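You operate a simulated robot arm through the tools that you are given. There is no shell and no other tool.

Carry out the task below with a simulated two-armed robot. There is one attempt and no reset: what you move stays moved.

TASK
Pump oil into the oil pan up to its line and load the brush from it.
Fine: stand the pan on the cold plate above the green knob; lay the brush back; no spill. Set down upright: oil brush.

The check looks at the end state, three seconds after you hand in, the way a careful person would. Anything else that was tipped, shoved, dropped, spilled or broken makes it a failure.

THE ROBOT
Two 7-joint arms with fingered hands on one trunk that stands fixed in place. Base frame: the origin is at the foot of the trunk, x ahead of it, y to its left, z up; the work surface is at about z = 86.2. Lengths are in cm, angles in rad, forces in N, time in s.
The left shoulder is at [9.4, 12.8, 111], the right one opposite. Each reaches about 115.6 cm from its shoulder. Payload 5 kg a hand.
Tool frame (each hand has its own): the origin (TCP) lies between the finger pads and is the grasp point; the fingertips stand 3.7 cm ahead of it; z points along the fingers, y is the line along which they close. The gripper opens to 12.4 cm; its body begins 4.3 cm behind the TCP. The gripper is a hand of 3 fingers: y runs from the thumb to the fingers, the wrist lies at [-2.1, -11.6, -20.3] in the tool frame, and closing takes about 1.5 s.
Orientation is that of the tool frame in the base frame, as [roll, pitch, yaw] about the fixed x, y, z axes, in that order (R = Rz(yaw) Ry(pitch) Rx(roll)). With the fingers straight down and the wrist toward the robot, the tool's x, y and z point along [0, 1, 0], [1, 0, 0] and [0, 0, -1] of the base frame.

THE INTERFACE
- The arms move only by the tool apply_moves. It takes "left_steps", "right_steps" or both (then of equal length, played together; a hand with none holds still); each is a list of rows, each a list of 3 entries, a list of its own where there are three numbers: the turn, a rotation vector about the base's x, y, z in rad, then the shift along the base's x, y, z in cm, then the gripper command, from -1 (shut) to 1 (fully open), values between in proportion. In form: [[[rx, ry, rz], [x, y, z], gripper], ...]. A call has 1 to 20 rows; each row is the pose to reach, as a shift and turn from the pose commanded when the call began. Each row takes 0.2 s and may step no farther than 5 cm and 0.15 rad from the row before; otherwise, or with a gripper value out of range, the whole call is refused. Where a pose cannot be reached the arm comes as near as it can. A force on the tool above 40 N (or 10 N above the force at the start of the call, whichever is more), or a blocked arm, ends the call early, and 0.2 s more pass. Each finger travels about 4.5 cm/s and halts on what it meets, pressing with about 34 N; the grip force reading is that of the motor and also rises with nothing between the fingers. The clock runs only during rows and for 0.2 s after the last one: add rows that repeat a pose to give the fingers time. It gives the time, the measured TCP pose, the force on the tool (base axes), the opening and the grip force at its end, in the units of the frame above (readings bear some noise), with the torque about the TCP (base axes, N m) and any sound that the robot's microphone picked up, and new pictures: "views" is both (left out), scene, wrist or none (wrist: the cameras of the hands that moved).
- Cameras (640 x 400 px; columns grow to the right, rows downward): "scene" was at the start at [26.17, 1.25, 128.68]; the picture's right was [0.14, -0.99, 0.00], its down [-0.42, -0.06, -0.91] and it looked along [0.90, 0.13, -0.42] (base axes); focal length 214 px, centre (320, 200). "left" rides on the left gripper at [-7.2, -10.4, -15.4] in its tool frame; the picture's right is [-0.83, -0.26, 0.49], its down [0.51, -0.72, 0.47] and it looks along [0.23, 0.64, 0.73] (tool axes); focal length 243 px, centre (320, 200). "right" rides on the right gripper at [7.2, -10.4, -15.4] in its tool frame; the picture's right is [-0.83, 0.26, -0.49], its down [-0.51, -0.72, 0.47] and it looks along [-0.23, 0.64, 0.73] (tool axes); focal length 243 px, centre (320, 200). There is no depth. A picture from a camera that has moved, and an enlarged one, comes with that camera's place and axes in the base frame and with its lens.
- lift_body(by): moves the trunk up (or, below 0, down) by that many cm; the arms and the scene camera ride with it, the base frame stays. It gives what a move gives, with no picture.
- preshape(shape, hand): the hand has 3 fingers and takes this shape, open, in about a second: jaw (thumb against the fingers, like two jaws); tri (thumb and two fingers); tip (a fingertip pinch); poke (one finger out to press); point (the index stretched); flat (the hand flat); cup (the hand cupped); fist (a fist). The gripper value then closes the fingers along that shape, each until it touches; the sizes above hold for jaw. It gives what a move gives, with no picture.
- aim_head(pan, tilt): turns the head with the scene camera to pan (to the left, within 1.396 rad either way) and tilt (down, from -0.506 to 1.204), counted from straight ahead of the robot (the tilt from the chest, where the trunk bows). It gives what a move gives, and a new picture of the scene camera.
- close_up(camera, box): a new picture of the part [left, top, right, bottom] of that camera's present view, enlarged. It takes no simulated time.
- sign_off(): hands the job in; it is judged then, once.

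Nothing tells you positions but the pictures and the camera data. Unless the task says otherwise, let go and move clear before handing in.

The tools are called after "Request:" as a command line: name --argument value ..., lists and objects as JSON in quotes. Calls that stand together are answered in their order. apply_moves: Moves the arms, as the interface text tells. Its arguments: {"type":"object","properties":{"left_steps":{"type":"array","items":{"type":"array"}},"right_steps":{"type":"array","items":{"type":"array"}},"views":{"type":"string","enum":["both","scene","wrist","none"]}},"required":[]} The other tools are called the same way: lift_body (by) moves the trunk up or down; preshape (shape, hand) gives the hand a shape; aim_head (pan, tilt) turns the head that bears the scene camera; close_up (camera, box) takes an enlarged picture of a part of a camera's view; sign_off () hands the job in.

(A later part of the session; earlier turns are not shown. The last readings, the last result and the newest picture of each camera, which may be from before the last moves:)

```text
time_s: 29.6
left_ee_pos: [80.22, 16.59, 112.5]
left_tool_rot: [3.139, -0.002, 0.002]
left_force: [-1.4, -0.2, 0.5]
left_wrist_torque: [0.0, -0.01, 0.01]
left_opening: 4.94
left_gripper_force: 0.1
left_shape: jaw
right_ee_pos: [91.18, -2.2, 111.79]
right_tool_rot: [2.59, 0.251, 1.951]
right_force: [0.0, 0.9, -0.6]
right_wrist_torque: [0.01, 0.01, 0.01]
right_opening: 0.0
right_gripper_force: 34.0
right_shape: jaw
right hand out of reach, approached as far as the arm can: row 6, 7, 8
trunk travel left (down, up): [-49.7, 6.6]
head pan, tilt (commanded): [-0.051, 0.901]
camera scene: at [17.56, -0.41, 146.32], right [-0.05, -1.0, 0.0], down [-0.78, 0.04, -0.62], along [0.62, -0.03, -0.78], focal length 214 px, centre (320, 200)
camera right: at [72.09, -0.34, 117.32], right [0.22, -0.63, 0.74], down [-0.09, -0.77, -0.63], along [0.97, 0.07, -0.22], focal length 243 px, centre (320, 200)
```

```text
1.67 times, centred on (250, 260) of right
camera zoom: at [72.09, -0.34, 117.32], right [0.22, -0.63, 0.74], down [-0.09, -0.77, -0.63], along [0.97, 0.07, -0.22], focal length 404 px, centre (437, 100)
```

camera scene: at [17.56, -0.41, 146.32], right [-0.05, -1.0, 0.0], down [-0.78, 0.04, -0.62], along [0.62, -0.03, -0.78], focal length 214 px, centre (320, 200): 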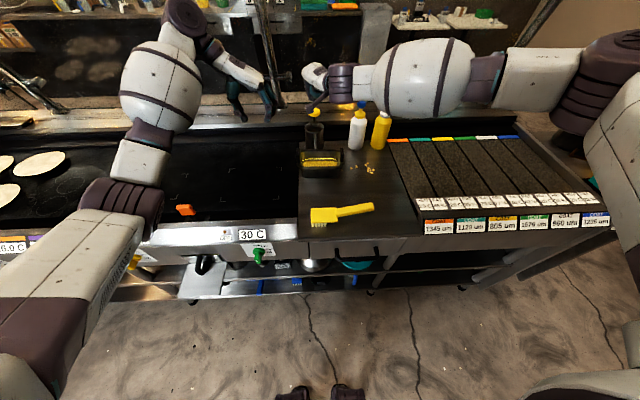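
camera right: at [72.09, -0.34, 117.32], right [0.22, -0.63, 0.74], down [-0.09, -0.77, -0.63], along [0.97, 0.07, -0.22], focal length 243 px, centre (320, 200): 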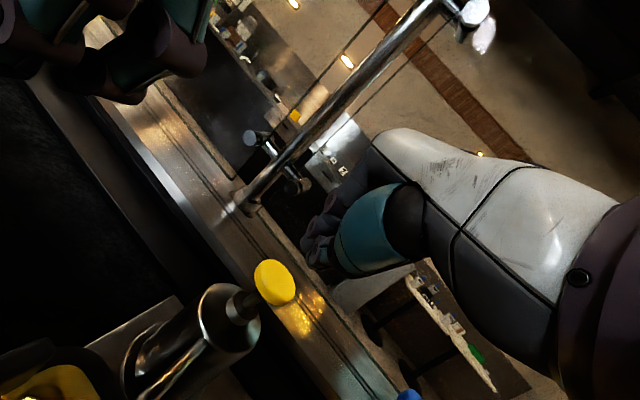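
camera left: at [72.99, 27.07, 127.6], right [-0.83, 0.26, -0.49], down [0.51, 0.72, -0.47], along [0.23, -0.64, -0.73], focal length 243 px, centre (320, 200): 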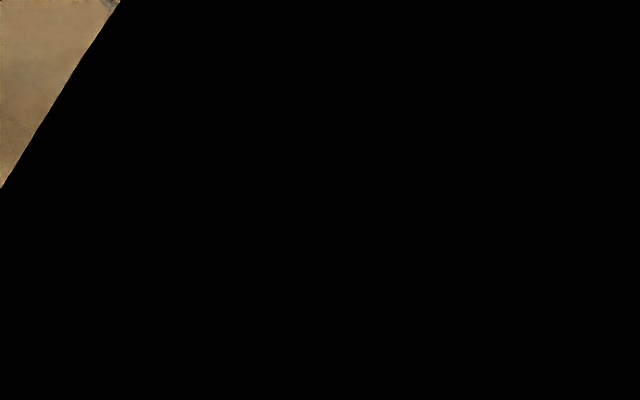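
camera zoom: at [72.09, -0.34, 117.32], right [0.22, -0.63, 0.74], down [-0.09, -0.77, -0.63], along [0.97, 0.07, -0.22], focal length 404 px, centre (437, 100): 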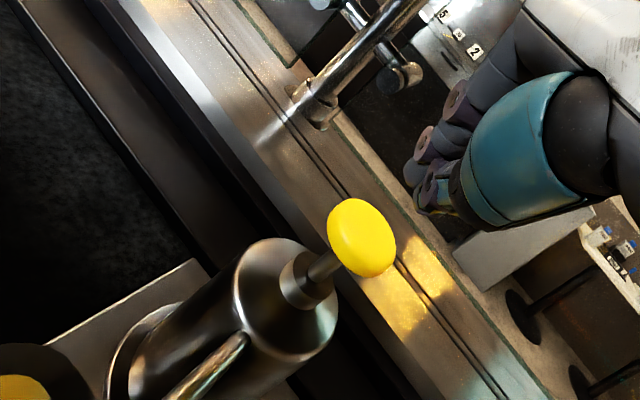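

With the trunk this high the right arm can't go lower at this distance. I'll raise both hands, lower the trunk 10 cm for more forward and downward reach, and try again.

Request:
apply_moves --left_steps '[[[0, 0, 0], [0, 1, 3], -0.2], [[0, 0, 0], [0, 2, 6], -0.2], [[0, 0, 0], [0, 3, 9], -0.2], [[0, 0, 0], [0, 3, 11], -0.2]]' --right_steps '[[[0, 0, 0], [-1, 0, 3], -1], [[0, 0, 0], [-2, 0, 6], -1], [[0, 0, 0], [-3, 0, 9], -1], [[0, 0, 0], [-4, 0, 10], -1]]' --views "none"

Request:
lift_body --by -10

Request:
aim_head --pan -0.051 --tilt 0.8

```text
time_s: 30.6
left_ee_pos: [80.45, 19.53, 123.58]
left_tool_rot: [3.137, -0.002, 0.002]
left_force: [-0.1, -0.3, -0.1]
left_wrist_torque: [0.01, -0.03, -0.03]
left_opening: 4.92
left_gripper_force: 0.1
left_shape: jaw
right_ee_pos: [87.2, -2.31, 121.61]
right_tool_rot: [2.586, 0.25, 1.95]
right_force: [0.3, 1.0, 0.2]
right_wrist_torque: [-0.01, -0.01, 0.02]
right_opening: 0.02
right_gripper_force: 34.0
right_shape: jaw
trunk travel left (down, up): [-49.7, 6.6]
head pan, tilt (commanded): [-0.051, 0.901]
```

```text
time_s: 31.9
left_ee_pos: [80.41, 19.36, 113.73]
left_tool_rot: [3.139, -0.005, 0.001]
left_force: [0.2, 0.5, 1.1]
left_wrist_torque: [-0.02, 0.0, -0.01]
left_opening: 4.94
left_gripper_force: 0.0
left_shape: jaw
right_ee_pos: [87.16, -2.1, 111.72]
right_tool_rot: [2.586, 0.249, 1.953]
right_force: [-0.2, 0.0, 1.1]
right_wrist_torque: [-0.01, -0.02, -0.01]
right_opening: 0.0
right_gripper_force: 34.1
right_shape: jaw
trunk travel left (down, up): [-39.7, 16.6]
head pan, tilt (commanded): [-0.051, 0.901]
```

```text
time_s: 32.6
left_ee_pos: [80.43, 19.33, 113.47]
left_tool_rot: [3.139, -0.002, 0.002]
left_force: [-0.1, -1.1, 0.1]
left_wrist_torque: [-0.02, 0.0, 0.0]
left_opening: 4.97
left_gripper_force: 0.0
left_shape: jaw
right_ee_pos: [87.21, -2.18, 111.55]
right_tool_rot: [2.588, 0.25, 1.952]
right_force: [-0.3, -0.3, -0.3]
right_wrist_torque: [-0.02, -0.02, -0.01]
right_opening: 0.0
right_gripper_force: 33.9
right_shape: jaw
trunk travel left (down, up): [-39.7, 16.6]
head pan, tilt (commanded): [-0.051, 0.799]
camera scene: at [22.69, -0.44, 135.32], right [-0.05, -1.0, 0.0], down [-0.72, 0.04, -0.7], along [0.7, -0.04, -0.72], focal length 214 px, centre (320, 200)
```

scene: 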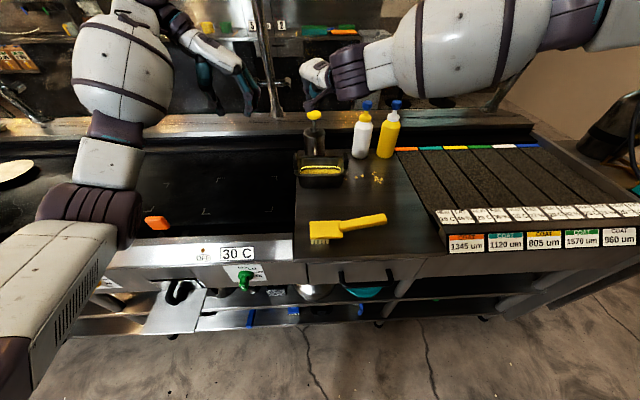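

Request:
apply_moves --right_steps '[[[0, 0, 0], [1.5, 0.05, 0], -1], [[0, 0, 0], [3, 0.1, 0], -1], [[0, 0, 0], [4.3, 0.15, -0.3], -1], [[0, 0, 0], [4.3, 0.15, -1.2], -1], [[0, 0, 0], [4.3, 0.15, -2.0], -1], [[0, 0, 0], [4.3, 0.15, -2.0], -1]]' --views "both"

Request:
close_up --camera "scene" --box '[285, 60, 365, 190]'

Request:
close_up --camera "right" --box '[160, 180, 360, 380]'

```text
time_s: 34.0
left_ee_pos: [80.45, 19.38, 113.43]
left_tool_rot: [3.139, -0.002, 0.001]
left_force: [0.4, -0.4, 0.1]
left_wrist_torque: [-0.01, 0.0, -0.04]
left_opening: 4.92
left_gripper_force: 0.1
left_shape: jaw
right_ee_pos: [91.7, -2.16, 109.59]
right_tool_rot: [2.589, 0.249, 1.953]
right_force: [1.1, 0.3, 0.5]
right_wrist_torque: [-0.02, -0.01, 0.02]
right_opening: 0.0
right_gripper_force: 33.7
right_shape: jaw
trunk travel left (down, up): [-39.7, 16.6]
head pan, tilt (commanded): [-0.051, 0.799]
camera scene: at [22.73, -0.44, 135.32], right [-0.05, -1.0, 0.0], down [-0.72, 0.04, -0.7], along [0.7, -0.04, -0.72], focal length 214 px, centre (320, 200)
camera right: at [72.64, -0.18, 115.18], right [0.21, -0.63, 0.74], down [-0.09, -0.77, -0.63], along [0.97, 0.07, -0.22], focal length 243 px, centre (320, 200)
```

scene: 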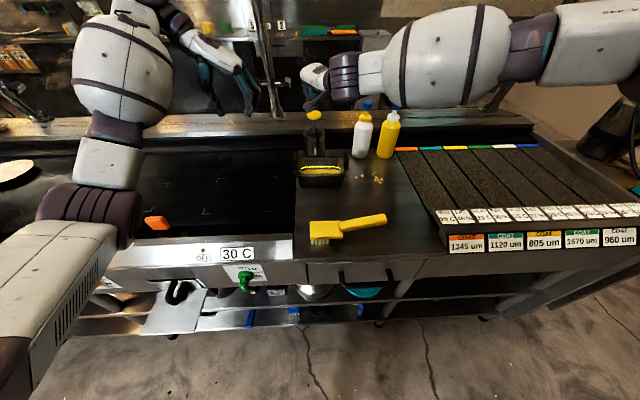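
right: 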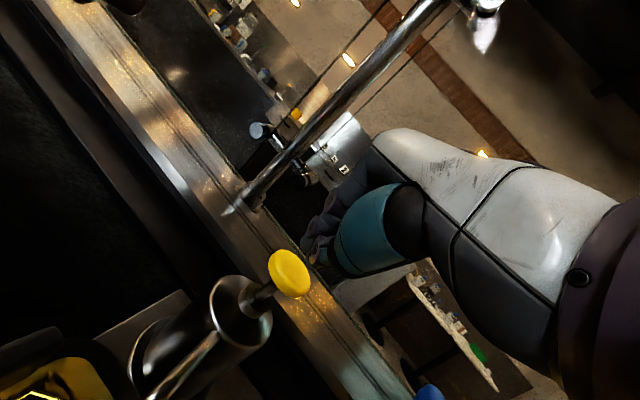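

```text
3.08 times, centred on (325, 125) of scene
camera zoom: at [22.73, -0.44, 135.32], right [-0.05, -1.0, 0.0], down [-0.72, 0.04, -0.7], along [0.7, -0.04, -0.72], focal length 660 px, centre (305, 431)
```

zoom: 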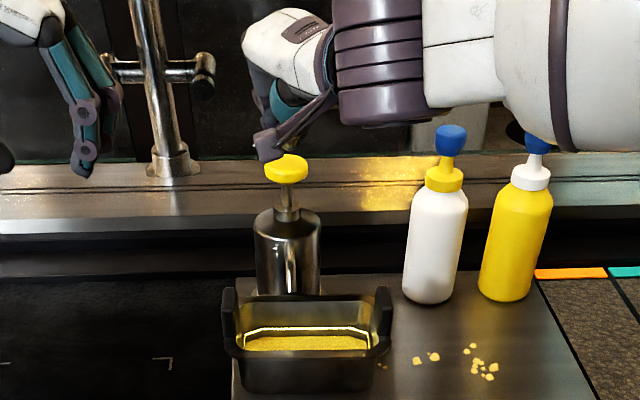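

```text
2.00 times, centred on (260, 280) of right
camera zoom: at [72.64, -0.18, 115.18], right [0.21, -0.63, 0.74], down [-0.09, -0.77, -0.63], along [0.97, 0.07, -0.22], focal length 485 px, centre (440, 40)
```

zoom: 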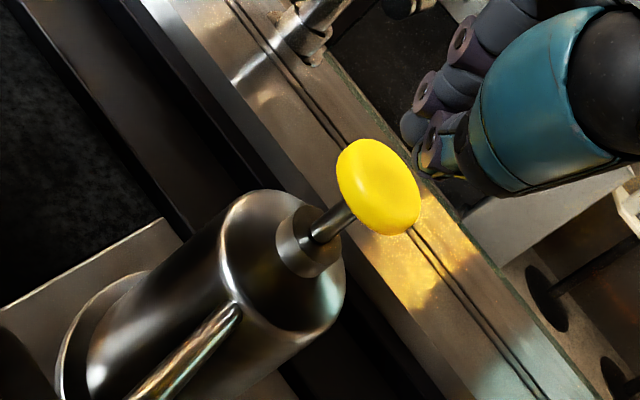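

The fingertips hover about 2 cm above the button and are centred on it. I'll press down in small steps and watch force and sound.

Request:
apply_moves --right_steps '[[[0, 0, 0], [0, 0.1, -0.6], -1], [[0, 0, 0], [0, 0.1, -1.2], -1], [[0, 0, 0], [0, 0.1, -1.8], -1], [[0, 0, 0], [0, 0.1, -2.3], -1], [[0, 0, 0], [0, 0.1, -2.8], -1], [[0, 0, 0], [0, 0.1, -3.2], -1]]' --views "wrist"

Request:
close_up --camera "scene" --box '[285, 90, 365, 190]'

Request:
close_up --camera "right" --box '[160, 180, 360, 380]'

```text
time_s: 35.4
left_ee_pos: [80.38, 19.27, 113.63]
left_tool_rot: [3.141, -0.002, 0.002]
left_force: [0.0, -0.5, 0.2]
left_wrist_torque: [0.02, -0.01, -0.02]
left_opening: 4.94
left_gripper_force: 0.1
left_shape: jaw
right_ee_pos: [91.42, -1.9, 106.44]
right_tool_rot: [2.588, 0.25, 1.951]
right_force: [-0.2, -0.8, 6.9]
right_wrist_torque: [-0.03, -0.05, 0.02]
right_opening: 0.01
right_gripper_force: 33.9
right_shape: jaw
trunk travel left (down, up): [-39.7, 16.6]
head pan, tilt (commanded): [-0.051, 0.799]
camera right: at [72.48, 0.01, 112.04], right [0.21, -0.63, 0.74], down [-0.09, -0.77, -0.63], along [0.97, 0.07, -0.22], focal length 243 px, centre (320, 200)
```

right: 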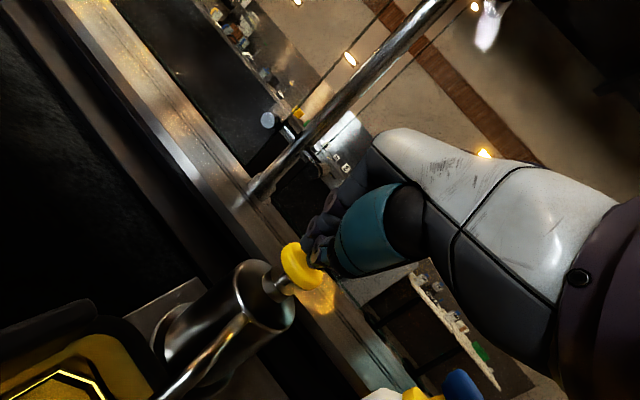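

```text
4.00 times, centred on (325, 140) of scene
camera zoom: at [22.65, -0.47, 135.33], right [-0.05, -1.0, 0.0], down [-0.72, 0.04, -0.7], along [0.7, -0.03, -0.72], focal length 858 px, centre (300, 440)
```

zoom: 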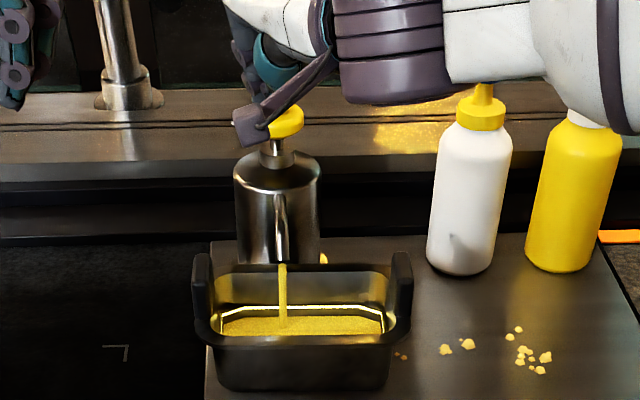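

```text
2.00 times, centred on (260, 280) of right
camera zoom: at [72.48, 0.01, 112.04], right [0.21, -0.63, 0.74], down [-0.09, -0.77, -0.63], along [0.97, 0.07, -0.22], focal length 485 px, centre (440, 40)
```

zoom: 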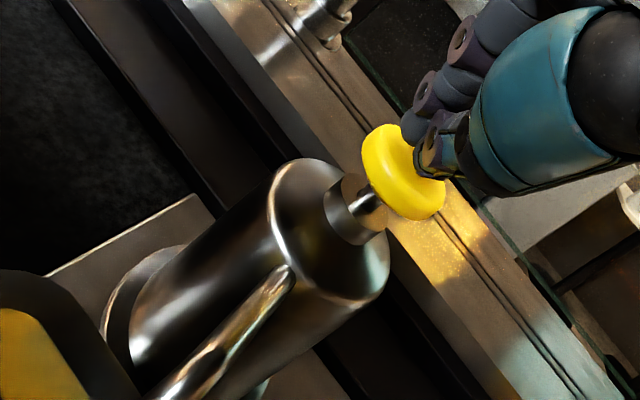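

Oil is streaming cleanly into the pan at 7 N of press. I'll continue the stroke gradually and then check the level.

Request:
apply_moves --right_steps '[[[0, 0, 0], [0, 0, -0.3], -1], [[0, 0, 0], [0, 0, -0.6], -1], [[0, 0, 0], [0, 0, -0.9], -1]]' --views "none"

Request:
close_up --camera "scene" --box '[300, 110, 350, 190]'

```text
time_s: 36.2
left_ee_pos: [80.16, 19.31, 113.6]
left_tool_rot: [3.14, -0.002, 0.003]
left_force: [-0.5, -0.4, -0.6]
left_wrist_torque: [-0.03, -0.01, -0.02]
left_opening: 4.91
left_gripper_force: 0.2
left_shape: jaw
right_ee_pos: [91.4, -1.82, 105.94]
right_tool_rot: [2.585, 0.251, 1.95]
right_force: [-2.1, -3.0, 15.2]
right_wrist_torque: [-0.11, -0.13, -0.09]
right_opening: 0.0
right_gripper_force: 33.6
right_shape: jaw
trunk travel left (down, up): [-39.7, 16.6]
head pan, tilt (commanded): [-0.051, 0.799]
```

```text
5.00 times, centred on (325, 150) of scene
camera zoom: at [22.49, -0.46, 135.37], right [-0.05, -1.0, 0.0], down [-0.71, 0.04, -0.7], along [0.7, -0.03, -0.72], focal length 1072 px, centre (295, 450)
```

zoom: 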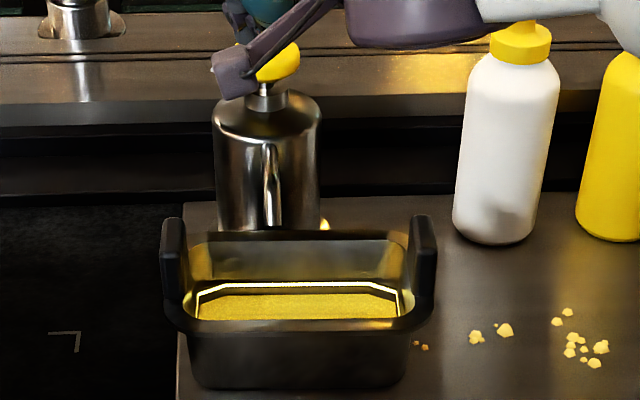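

The stroke appears complete (15 N, stream stopped). I'll release the button and examine the level against the line.

Request:
apply_moves --right_steps '[[[0, 0, 0], [0, 0, 0.8], -1], [[0, 0, 0], [0, 0, 1.8], -1], [[0, 0, 0], [0, 0, 3.2], -1], [[0, 0, 0], [0, 0, 3.2], -1]]' --views "none"

Request:
close_up --camera "scene" --box '[300, 150, 350, 185]'

Request:
close_up --camera "scene" --box '[295, 90, 355, 150]'

```text
time_s: 37.2
left_ee_pos: [80.53, 19.36, 113.52]
left_tool_rot: [3.139, -0.001, 0.002]
left_force: [0.0, 0.4, 0.4]
left_wrist_torque: [-0.02, 0.02, 0.02]
left_opening: 4.93
left_gripper_force: 0.0
left_shape: jaw
right_ee_pos: [91.56, -2.0, 108.66]
right_tool_rot: [2.591, 0.252, 1.95]
right_force: [0.9, 0.3, -0.4]
right_wrist_torque: [-0.03, -0.01, -0.02]
right_opening: 0.0
right_gripper_force: 34.4
right_shape: jaw
trunk travel left (down, up): [-39.7, 16.6]
head pan, tilt (commanded): [-0.051, 0.799]
```

```text
11.43 times, centred on (325, 168) of scene
camera zoom: at [22.73, -0.45, 135.31], right [-0.05, -1.0, 0.0], down [-0.72, 0.04, -0.7], along [0.7, -0.03, -0.72], focal length 2451 px, centre (263, 571)
```

zoom: 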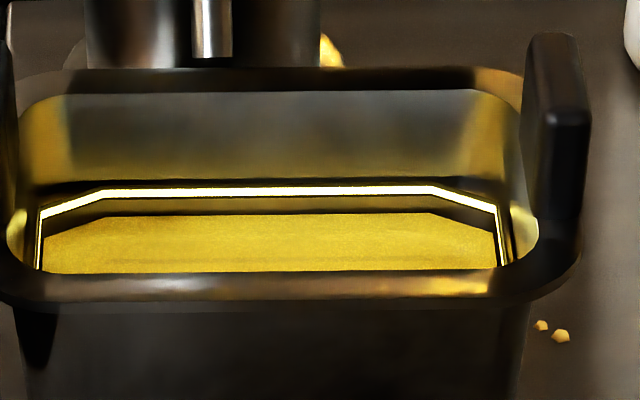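

```text
6.67 times, centred on (325, 120) of scene
camera zoom: at [22.73, -0.45, 135.31], right [-0.05, -1.0, 0.0], down [-0.72, 0.04, -0.7], along [0.7, -0.03, -0.72], focal length 1430 px, centre (287, 733)
```

zoom: 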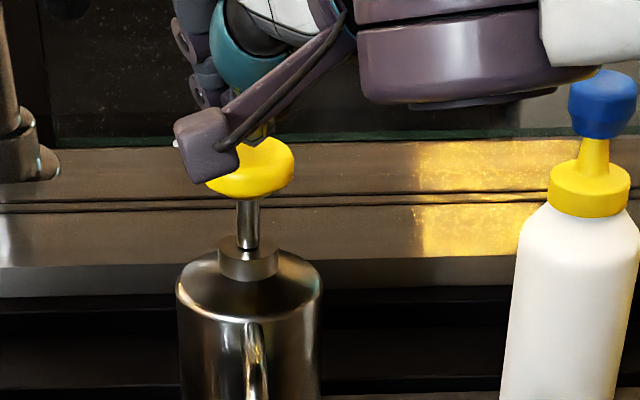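

One stroke raised the oil a bit, and about 0.9 cm of gap remains below the line. I'll do another full stroke and release.

Request:
apply_moves --right_steps '[[[0, 0, 0], [0, 0, -0.8], -1], [[0, 0, 0], [0, 0, -1.5], -1], [[0, 0, 0], [0, 0, -2.0], -1], [[0, 0, 0], [0, 0, -2.5], -1], [[0, 0, 0], [0, 0, -2.9], -1], [[0, 0, 0], [0, 0, -3.2], -1], [[0, 0, 0], [0, 0, -3.2], -1], [[0, 0, 0], [0, 0, -2.2], -1], [[0, 0, 0], [0, 0, -1.0], -1], [[0, 0, 0], [0, 0, 0], -1], [[0, 0, 0], [0, 0, 0], -1], [[0, 0, 0], [0, 0, 0], -1]]' --views "none"

Request:
close_up --camera "scene" --box '[300, 150, 350, 185]'

Request:
close_up --camera "scene" --box '[295, 90, 355, 150]'

```text
time_s: 39.8
left_ee_pos: [80.43, 19.35, 113.5]
left_tool_rot: [3.139, -0.002, 0.001]
left_force: [-0.4, 0.4, -0.8]
left_wrist_torque: [0.01, 0.03, -0.01]
left_opening: 4.92
left_gripper_force: 0.0
left_shape: jaw
right_ee_pos: [91.56, -1.98, 108.58]
right_tool_rot: [2.591, 0.25, 1.952]
right_force: [0.4, -0.3, 1.0]
right_wrist_torque: [0.01, 0.0, 0.01]
right_opening: 0.01
right_gripper_force: 33.7
right_shape: jaw
trunk travel left (down, up): [-39.7, 16.6]
head pan, tilt (commanded): [-0.051, 0.799]
```

```text
11.43 times, centred on (325, 168) of scene
camera zoom: at [22.72, -0.44, 135.32], right [-0.05, -1.0, 0.0], down [-0.72, 0.04, -0.7], along [0.7, -0.04, -0.72], focal length 2451 px, centre (263, 571)
```

zoom: 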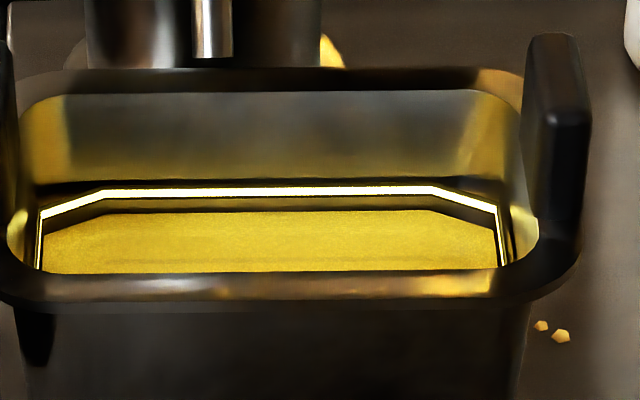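

```text
6.67 times, centred on (325, 120) of scene
camera zoom: at [22.72, -0.44, 135.32], right [-0.05, -1.0, 0.0], down [-0.72, 0.04, -0.7], along [0.7, -0.04, -0.72], focal length 1430 px, centre (287, 733)
```

zoom: 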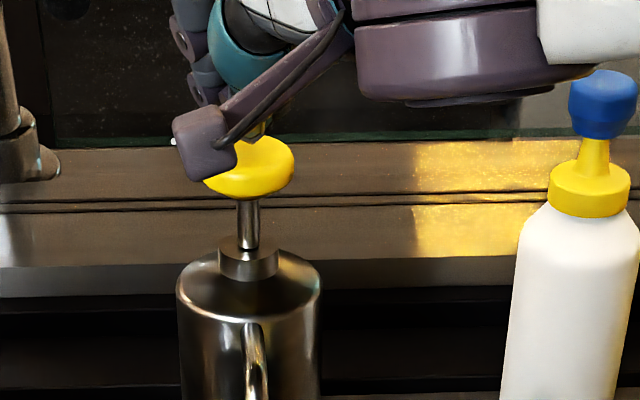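

Each stroke raises the surface a little, so several more are needed. I'll do two strokes in one call and re-check.

Request:
apply_moves --right_steps '[[[0, 0, 0], [0, 0, -1.2], -1], [[0, 0, 0], [0, 0, -1.8], -1], [[0, 0, 0], [0, 0, -2.4], -1], [[0, 0, 0], [0, 0, -2.8], -1], [[0, 0, 0], [0, 0, -3.2], -1], [[0, 0, 0], [0, 0, -3.2], -1], [[0, 0, 0], [0, 0, -2.0], -1], [[0, 0, 0], [0, 0, -0.6], -1], [[0, 0, 0], [0, 0, -0.2], -1], [[0, 0, 0], [0, 0, -0.2], -1], [[0, 0, 0], [0, 0, -1.2], -1], [[0, 0, 0], [0, 0, -1.8], -1], [[0, 0, 0], [0, 0, -2.4], -1], [[0, 0, 0], [0, 0, -2.8], -1], [[0, 0, 0], [0, 0, -3.2], -1], [[0, 0, 0], [0, 0, -3.2], -1], [[0, 0, 0], [0, 0, -2.0], -1], [[0, 0, 0], [0, 0, -0.6], -1], [[0, 0, 0], [0, 0, 0], -1], [[0, 0, 0], [0, 0, 0], -1]]' --views "none"

Request:
close_up --camera "scene" --box '[300, 150, 350, 185]'

Request:
close_up --camera "scene" --box '[295, 90, 355, 150]'

```text
time_s: 44.0
left_ee_pos: [80.44, 19.45, 113.55]
left_tool_rot: [3.137, -0.003, 0.001]
left_force: [0.9, 0.3, -0.6]
left_wrist_torque: [-0.01, 0.01, -0.03]
left_opening: 4.94
left_gripper_force: 0.0
left_shape: jaw
right_ee_pos: [91.59, -1.82, 108.52]
right_tool_rot: [2.589, 0.25, 1.952]
right_force: [-0.5, -0.3, -0.5]
right_wrist_torque: [0.01, 0.02, -0.03]
right_opening: 0.0
right_gripper_force: 33.8
right_shape: jaw
trunk travel left (down, up): [-39.7, 16.6]
head pan, tilt (commanded): [-0.051, 0.799]
```

```text
11.43 times, centred on (325, 168) of scene
camera zoom: at [22.7, -0.45, 135.32], right [-0.05, -1.0, 0.0], down [-0.72, 0.04, -0.7], along [0.7, -0.04, -0.72], focal length 2451 px, centre (263, 571)
```

zoom: 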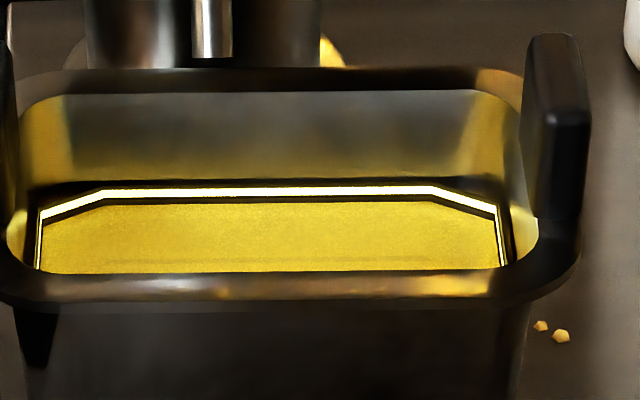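

```text
6.67 times, centred on (325, 120) of scene
camera zoom: at [22.7, -0.45, 135.32], right [-0.05, -1.0, 0.0], down [-0.72, 0.04, -0.7], along [0.7, -0.04, -0.72], focal length 1430 px, centre (287, 733)
```

zoom: 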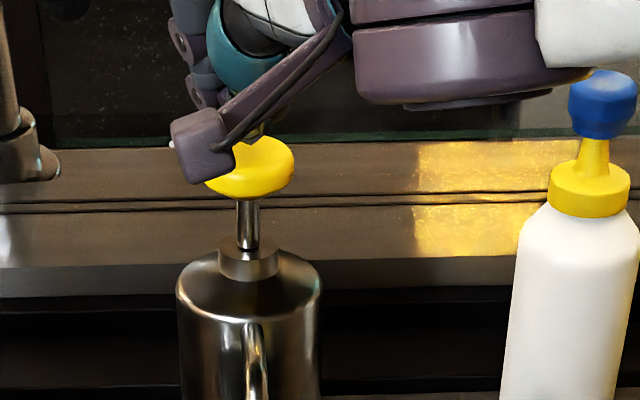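

The oil surface is now close under the line. I'll do one more full stroke and check at higher magnification.

Request:
apply_moves --right_steps '[[[0, 0, 0], [0, 0, -1.2], -1], [[0, 0, 0], [0, 0, -1.8], -1], [[0, 0, 0], [0, 0, -2.4], -1], [[0, 0, 0], [0, 0, -2.8], -1], [[0, 0, 0], [0, 0, -3.2], -1], [[0, 0, 0], [0, 0, -3.2], -1], [[0, 0, 0], [0, 0, -2.0], -1], [[0, 0, 0], [0, 0, -0.6], -1], [[0, 0, 0], [0, 0, 0], -1], [[0, 0, 0], [0, 0, 0], -1], [[0, 0, 0], [0, 0, 0], -1]]' --views "none"

Request:
close_up --camera "scene" --box '[300, 150, 350, 185]'

Request:
close_up --camera "scene" --box '[300, 158, 324, 178]'

Request:
close_up --camera "scene" --box '[324, 158, 348, 178]'

```text
time_s: 46.4
left_ee_pos: [80.48, 19.23, 113.51]
left_tool_rot: [3.137, -0.003, 0.001]
left_force: [-0.6, -0.4, 0.5]
left_wrist_torque: [0.0, -0.01, 0.02]
left_opening: 4.93
left_gripper_force: 0.1
left_shape: jaw
right_ee_pos: [91.45, -1.86, 108.59]
right_tool_rot: [2.59, 0.25, 1.953]
right_force: [-0.5, -0.2, 0.2]
right_wrist_torque: [0.03, 0.02, 0.01]
right_opening: 0.0
right_gripper_force: 34.2
right_shape: jaw
trunk travel left (down, up): [-39.7, 16.6]
head pan, tilt (commanded): [-0.051, 0.799]
```

```text
11.43 times, centred on (325, 168) of scene
camera zoom: at [22.73, -0.44, 135.32], right [-0.05, -1.0, 0.0], down [-0.72, 0.04, -0.7], along [0.7, -0.04, -0.72], focal length 2451 px, centre (263, 571)
```

zoom: 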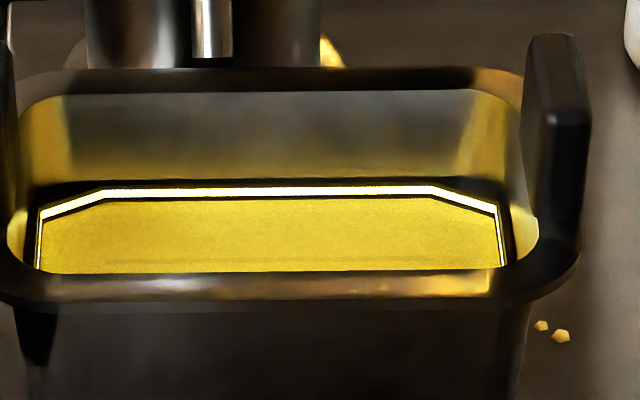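

```text
16.00 times, centred on (312, 168) of scene
camera zoom: at [22.73, -0.44, 135.32], right [-0.05, -1.0, 0.0], down [-0.72, 0.04, -0.7], along [0.7, -0.04, -0.72], focal length 3432 px, centre (448, 712)
```

zoom: 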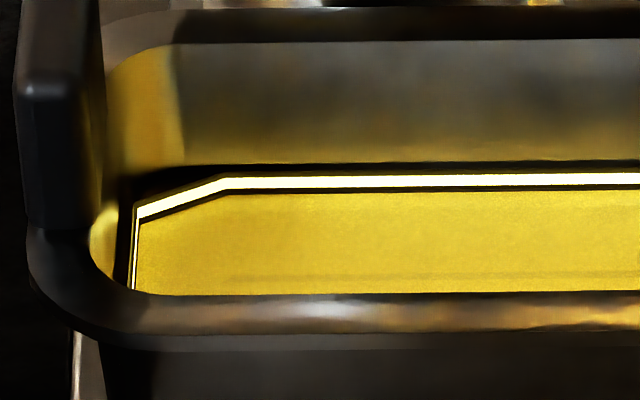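

```text
16.00 times, centred on (336, 168) of scene
camera zoom: at [22.73, -0.44, 135.32], right [-0.05, -1.0, 0.0], down [-0.72, 0.04, -0.7], along [0.7, -0.04, -0.72], focal length 3432 px, centre (64, 712)
```

zoom: 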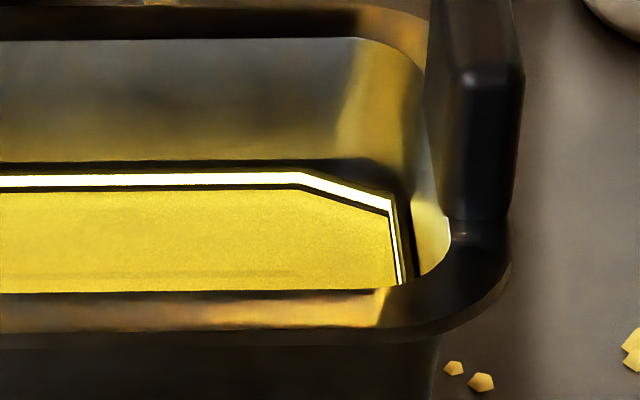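

The oil is now just below the line's lower edge. I'll add one more stroke and re-check.

Request:
apply_moves --right_steps '[[[0, 0, 0], [0, 0, -1.2], -1], [[0, 0, 0], [0, 0, -1.8], -1], [[0, 0, 0], [0, 0, -2.4], -1], [[0, 0, 0], [0, 0, -2.8], -1], [[0, 0, 0], [0, 0, -3.2], -1], [[0, 0, 0], [0, 0, -3.2], -1], [[0, 0, 0], [0, 0, -2.0], -1], [[0, 0, 0], [0, 0, -0.6], -1], [[0, 0, 0], [0, 0, 0], -1], [[0, 0, 0], [0, 0, 0], -1], [[0, 0, 0], [0, 0, 0], -1]]' --views "none"

Request:
close_up --camera "scene" --box '[300, 150, 350, 185]'

Request:
close_up --camera "scene" --box '[300, 158, 324, 178]'

Request:
close_up --camera "scene" --box '[324, 158, 348, 178]'

```text
time_s: 48.8
left_ee_pos: [80.41, 19.4, 113.54]
left_tool_rot: [3.137, -0.002, 0.002]
left_force: [-0.2, -0.2, 0.8]
left_wrist_torque: [0.02, -0.03, 0.01]
left_opening: 4.9
left_gripper_force: 0.0
left_shape: jaw
right_ee_pos: [91.48, -1.84, 108.57]
right_tool_rot: [2.59, 0.251, 1.951]
right_force: [0.7, 0.2, 0.1]
right_wrist_torque: [0.01, 0.01, -0.02]
right_opening: 0.02
right_gripper_force: 34.1
right_shape: jaw
trunk travel left (down, up): [-39.7, 16.6]
head pan, tilt (commanded): [-0.051, 0.799]
```

```text
11.43 times, centred on (325, 168) of scene
camera zoom: at [22.74, -0.44, 135.31], right [-0.05, -1.0, 0.0], down [-0.72, 0.04, -0.7], along [0.7, -0.04, -0.72], focal length 2451 px, centre (263, 571)
```

zoom: 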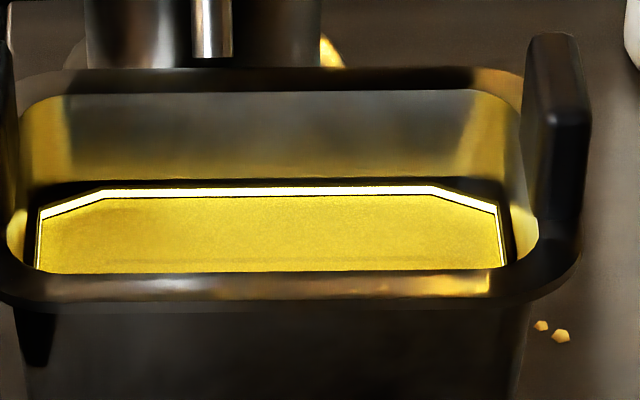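

```text
16.00 times, centred on (312, 168) of scene
camera zoom: at [22.74, -0.44, 135.31], right [-0.05, -1.0, 0.0], down [-0.72, 0.04, -0.7], along [0.7, -0.04, -0.72], focal length 3432 px, centre (448, 712)
```

zoom: 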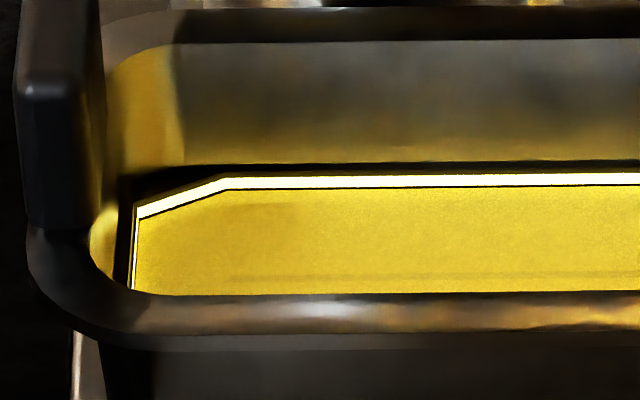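

```text
16.00 times, centred on (336, 168) of scene
camera zoom: at [22.74, -0.44, 135.31], right [-0.05, -1.0, 0.0], down [-0.72, 0.04, -0.7], along [0.7, -0.04, -0.72], focal length 3432 px, centre (64, 712)
```

zoom: 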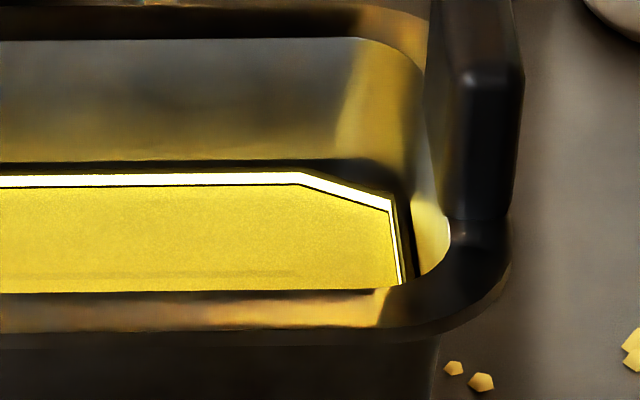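

The oil has just reached the lower edge of the bright band. One more stroke should put it at mid-band, leaving a little for the brush to take up.

Request:
apply_moves --right_steps '[[[0, 0, 0], [0, 0, -1.2], -1], [[0, 0, 0], [0, 0, -1.8], -1], [[0, 0, 0], [0, 0, -2.4], -1], [[0, 0, 0], [0, 0, -2.8], -1], [[0, 0, 0], [0, 0, -3.2], -1], [[0, 0, 0], [0, 0, -3.2], -1], [[0, 0, 0], [0, 0, -2.0], -1], [[0, 0, 0], [0, 0, -0.6], -1], [[0, 0, 0], [0, 0, 0], -1], [[0, 0, 0], [0, 0, 0], -1], [[0, 0, 0], [0, 0, 0], -1]]' --views "none"

Request:
close_up --camera "scene" --box '[300, 150, 350, 185]'

Request:
close_up --camera "scene" --box '[300, 158, 324, 178]'

Request:
close_up --camera "scene" --box '[324, 158, 348, 178]'

```text
time_s: 51.2
left_ee_pos: [80.41, 19.3, 113.49]
left_tool_rot: [3.137, -0.002, 0.002]
left_force: [0.3, -0.2, 0.7]
left_wrist_torque: [0.05, -0.01, -0.01]
left_opening: 4.93
left_gripper_force: 0.0
left_shape: jaw
right_ee_pos: [91.46, -1.78, 108.68]
right_tool_rot: [2.59, 0.25, 1.952]
right_force: [0.8, -0.5, -0.5]
right_wrist_torque: [0.01, 0.01, -0.01]
right_opening: 0.01
right_gripper_force: 34.4
right_shape: jaw
trunk travel left (down, up): [-39.7, 16.6]
head pan, tilt (commanded): [-0.051, 0.799]
```

```text
11.43 times, centred on (325, 168) of scene
camera zoom: at [22.73, -0.44, 135.32], right [-0.05, -1.0, 0.0], down [-0.72, 0.04, -0.7], along [0.7, -0.04, -0.72], focal length 2451 px, centre (263, 571)
```

zoom: 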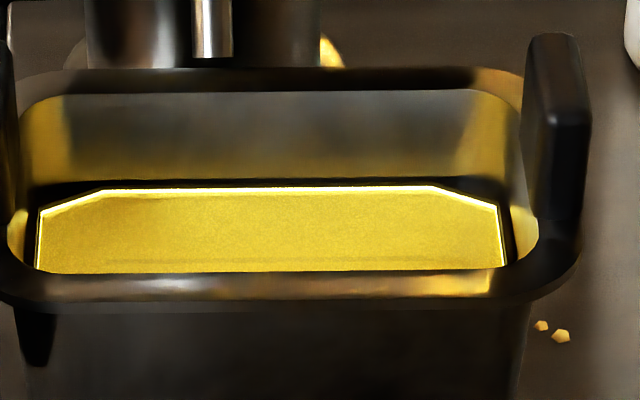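

```text
16.00 times, centred on (312, 168) of scene
camera zoom: at [22.73, -0.44, 135.32], right [-0.05, -1.0, 0.0], down [-0.72, 0.04, -0.7], along [0.7, -0.04, -0.72], focal length 3432 px, centre (448, 712)
```

zoom: 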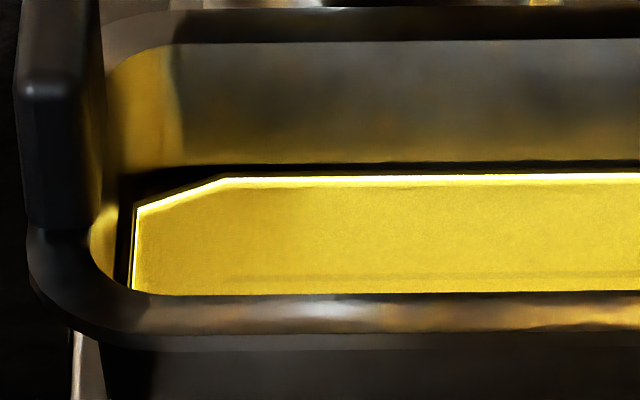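

```text
16.00 times, centred on (336, 168) of scene
camera zoom: at [22.73, -0.44, 135.32], right [-0.05, -1.0, 0.0], down [-0.72, 0.04, -0.7], along [0.7, -0.04, -0.72], focal length 3432 px, centre (64, 712)
```

zoom: 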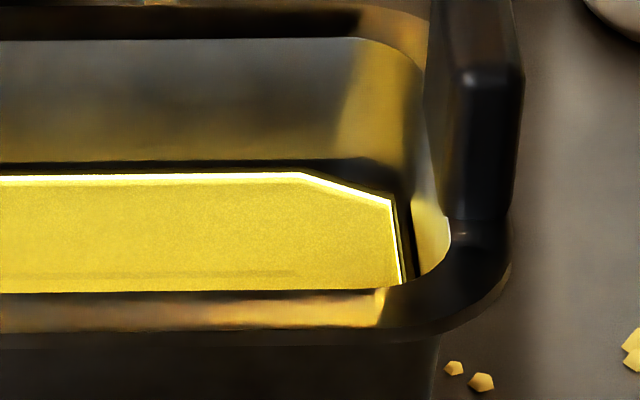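

The oil is at mid-line on the level mark and the spout isn't dripping. I'll withdraw the right hand from the pump and untilt it.

Request:
apply_moves --right_steps '[[[0, 0.1, 0], [-1, 0, 2.5], -1], [[0, 0.25, 0], [-4, -2, 5], -1], [[0, 0.4, 0], [-7, -4, 6], -1], [[0, 0.5, 0], [-9, -6, 6], -1], [[0, 0.6, 0], [-11.5, -8.5, 6], -1], [[0, 0.6, 0], [-11.5, -10, 6], -1]]' --views "none"

Request:
apply_moves --right_steps '[[[0, 0, 0.14], [0, 0, 0], -1], [[0, 0, 0.28], [0, 0, 0], -0.8], [[0, 0, 0.42], [0, 0, 0], -0.6], [[0, 0, 0.56], [0, 0, 0], -0.4], [[0, 0, 0.7], [0, 0, 0], -0.2], [[0, 0, 0.84], [0, 0, 0], -0.2], [[0, 0, 0.98], [0, 0, 0], -0.2], [[0, 0, 1.12], [0, 0, 0], -0.2], [[0, 0, 1.12], [0, 0, 0], -0.2]]' --views "both"

```text
time_s: 52.6
left_ee_pos: [80.42, 19.35, 113.5]
left_tool_rot: [3.141, -0.002, 0.003]
left_force: [0.8, -1.6, 0.2]
left_wrist_torque: [0.02, 0.0, -0.01]
left_opening: 4.92
left_gripper_force: 0.1
left_shape: jaw
right_ee_pos: [79.96, -11.99, 114.62]
right_tool_rot: [3.141, 0.001, 2.022]
right_force: [1.0, -0.3, -0.3]
right_wrist_torque: [0.0, 0.01, 0.02]
right_opening: 0.0
right_gripper_force: 33.7
right_shape: jaw
trunk travel left (down, up): [-39.7, 16.6]
head pan, tilt (commanded): [-0.051, 0.799]
```

```text
time_s: 54.6
left_ee_pos: [80.46, 19.33, 113.54]
left_tool_rot: [3.14, 0.0, 0.001]
left_force: [-0.7, -0.3, 0.0]
left_wrist_torque: [0.04, -0.01, -0.03]
left_opening: 4.96
left_gripper_force: 0.0
left_shape: jaw
right_ee_pos: [80.05, -11.86, 114.75]
right_tool_rot: [3.141, 0.0, -3.139]
right_force: [-0.3, 0.4, 0.7]
right_wrist_torque: [0.01, 0.01, 0.0]
right_opening: 4.93
right_gripper_force: 0.1
right_shape: jaw
trunk travel left (down, up): [-39.7, 16.6]
head pan, tilt (commanded): [-0.051, 0.799]
camera scene: at [22.67, -0.46, 135.33], right [-0.05, -1.0, 0.0], down [-0.72, 0.04, -0.7], along [0.7, -0.03, -0.72], focal length 214 px, centre (320, 200)
camera right: at [72.74, -22.54, 130.12], right [0.83, 0.26, 0.49], down [0.51, -0.72, -0.47], along [0.23, 0.64, -0.73], focal length 243 px, centre (320, 200)
```

scene: 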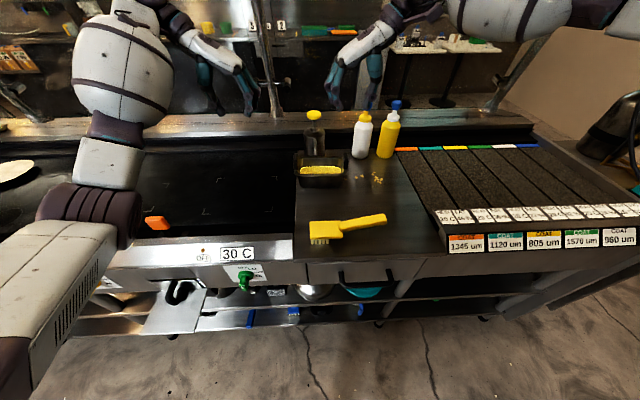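
right: 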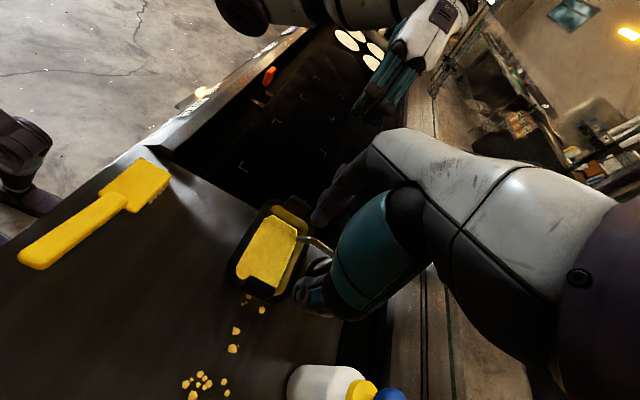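

Request:
close_up --camera "right" --box '[215, 180, 335, 315]'

Request:
close_up --camera "scene" --box '[285, 135, 355, 195]'

```text
2.96 times, centred on (275, 248) of right
camera zoom: at [72.74, -22.54, 130.12], right [0.83, 0.26, 0.49], down [0.51, -0.72, -0.47], along [0.23, 0.64, -0.73], focal length 719 px, centre (453, 59)
```

zoom: 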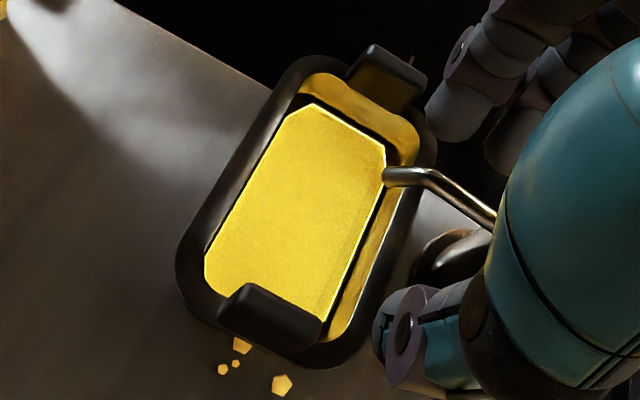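

```text
6.67 times, centred on (320, 165) of scene
camera zoom: at [22.67, -0.46, 135.33], right [-0.05, -1.0, 0.0], down [-0.72, 0.04, -0.7], along [0.7, -0.03, -0.72], focal length 1430 px, centre (320, 433)
```

zoom: 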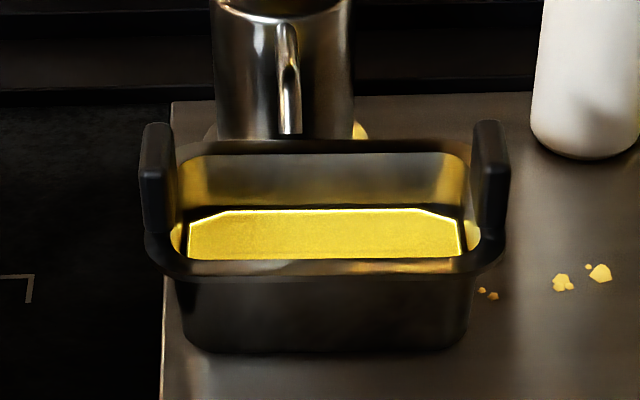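

Tabs are now near (79.9, 4.0) and (79.4, -11.9). I'll bring the left hand back over its tab and lower both hands partway.

Request:
apply_moves --left_steps '[[[0, 0, 0], [-0.1, -3, 0], -0.2], [[0, 0, 0], [-0.2, -7, 0], -0.2], [[0, 0, 0], [-0.3, -11, 0], -0.2], [[0, 0, 0], [-0.5, -14.3, -1], -0.2], [[0, 0, 0], [-0.5, -15.3, -4], -0.2], [[0, 0, 0], [-0.5, -15.3, -8], -0.2], [[0, 0, 0], [-0.5, -15.3, -11], -0.2], [[0, 0, 0], [-0.5, -15.3, -11], -0.2]]' --right_steps '[[[0, 0, 0], [-0.2, 0, -1], -0.2], [[0, 0, 0], [-0.4, 0, -3], -0.2], [[0, 0, 0], [-0.6, 0, -5], -0.2], [[0, 0, 0], [-0.6, 0, -7], -0.2], [[0, 0, 0], [-0.6, 0, -9], -0.2], [[0, 0, 0], [-0.6, 0, -11], -0.2], [[0, 0, 0], [-0.6, 0, -12], -0.2], [[0, 0, 0], [-0.6, 0, -12], -0.2]]' --views "both"

Request:
close_up --camera "scene" --box '[275, 95, 375, 195]'

Request:
close_up --camera "left" --box '[250, 160, 430, 340]'

```text
time_s: 56.4
left_ee_pos: [80.01, 4.17, 102.92]
left_tool_rot: [3.138, -0.002, 0.001]
left_force: [-0.1, 0.3, -0.5]
left_wrist_torque: [-0.02, 0.0, -0.02]
left_opening: 4.95
left_gripper_force: 0.0
left_shape: jaw
right_ee_pos: [79.67, -11.85, 102.86]
right_tool_rot: [3.141, 0.002, -3.139]
right_force: [0.2, 1.3, -0.1]
right_wrist_torque: [0.01, -0.03, 0.02]
right_opening: 4.92
right_gripper_force: 0.0
right_shape: jaw
trunk travel left (down, up): [-39.7, 16.6]
head pan, tilt (commanded): [-0.051, 0.799]
camera scene: at [22.68, -0.44, 135.33], right [-0.05, -1.0, 0.0], down [-0.72, 0.04, -0.7], along [0.7, -0.04, -0.72], focal length 214 px, centre (320, 200)
camera right: at [72.38, -22.48, 118.17], right [0.83, 0.26, 0.49], down [0.51, -0.72, -0.47], along [0.23, 0.64, -0.73], focal length 243 px, centre (320, 200)
camera left: at [72.77, 14.64, 118.14], right [-0.83, 0.26, -0.49], down [0.51, 0.72, -0.47], along [0.23, -0.64, -0.73], focal length 243 px, centre (320, 200)
```

scene: 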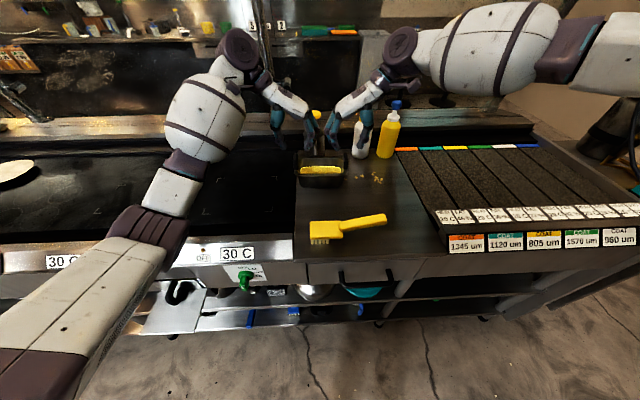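
right: 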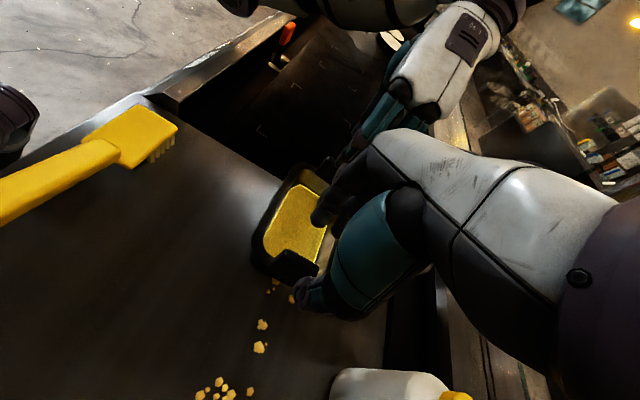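
left: 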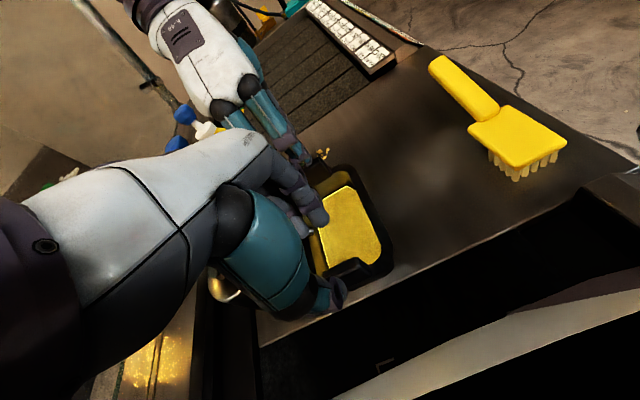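

```text
4.00 times, centred on (325, 145) of scene
camera zoom: at [22.68, -0.44, 135.33], right [-0.05, -1.0, 0.0], down [-0.72, 0.04, -0.7], along [0.7, -0.04, -0.72], focal length 858 px, centre (300, 420)
```

zoom: 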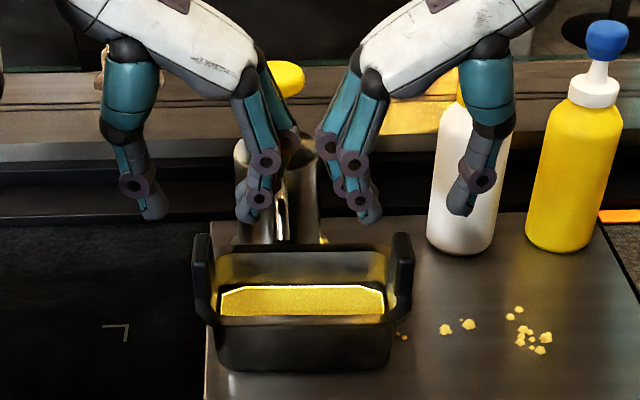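

```text
2.22 times, centred on (340, 250) of left
camera zoom: at [72.77, 14.64, 118.14], right [-0.83, 0.26, -0.49], down [0.51, 0.72, -0.47], along [0.23, -0.64, -0.73], focal length 539 px, centre (276, 89)
```

zoom: 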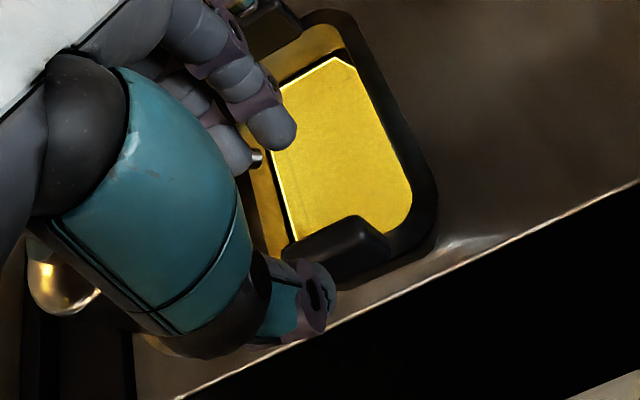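

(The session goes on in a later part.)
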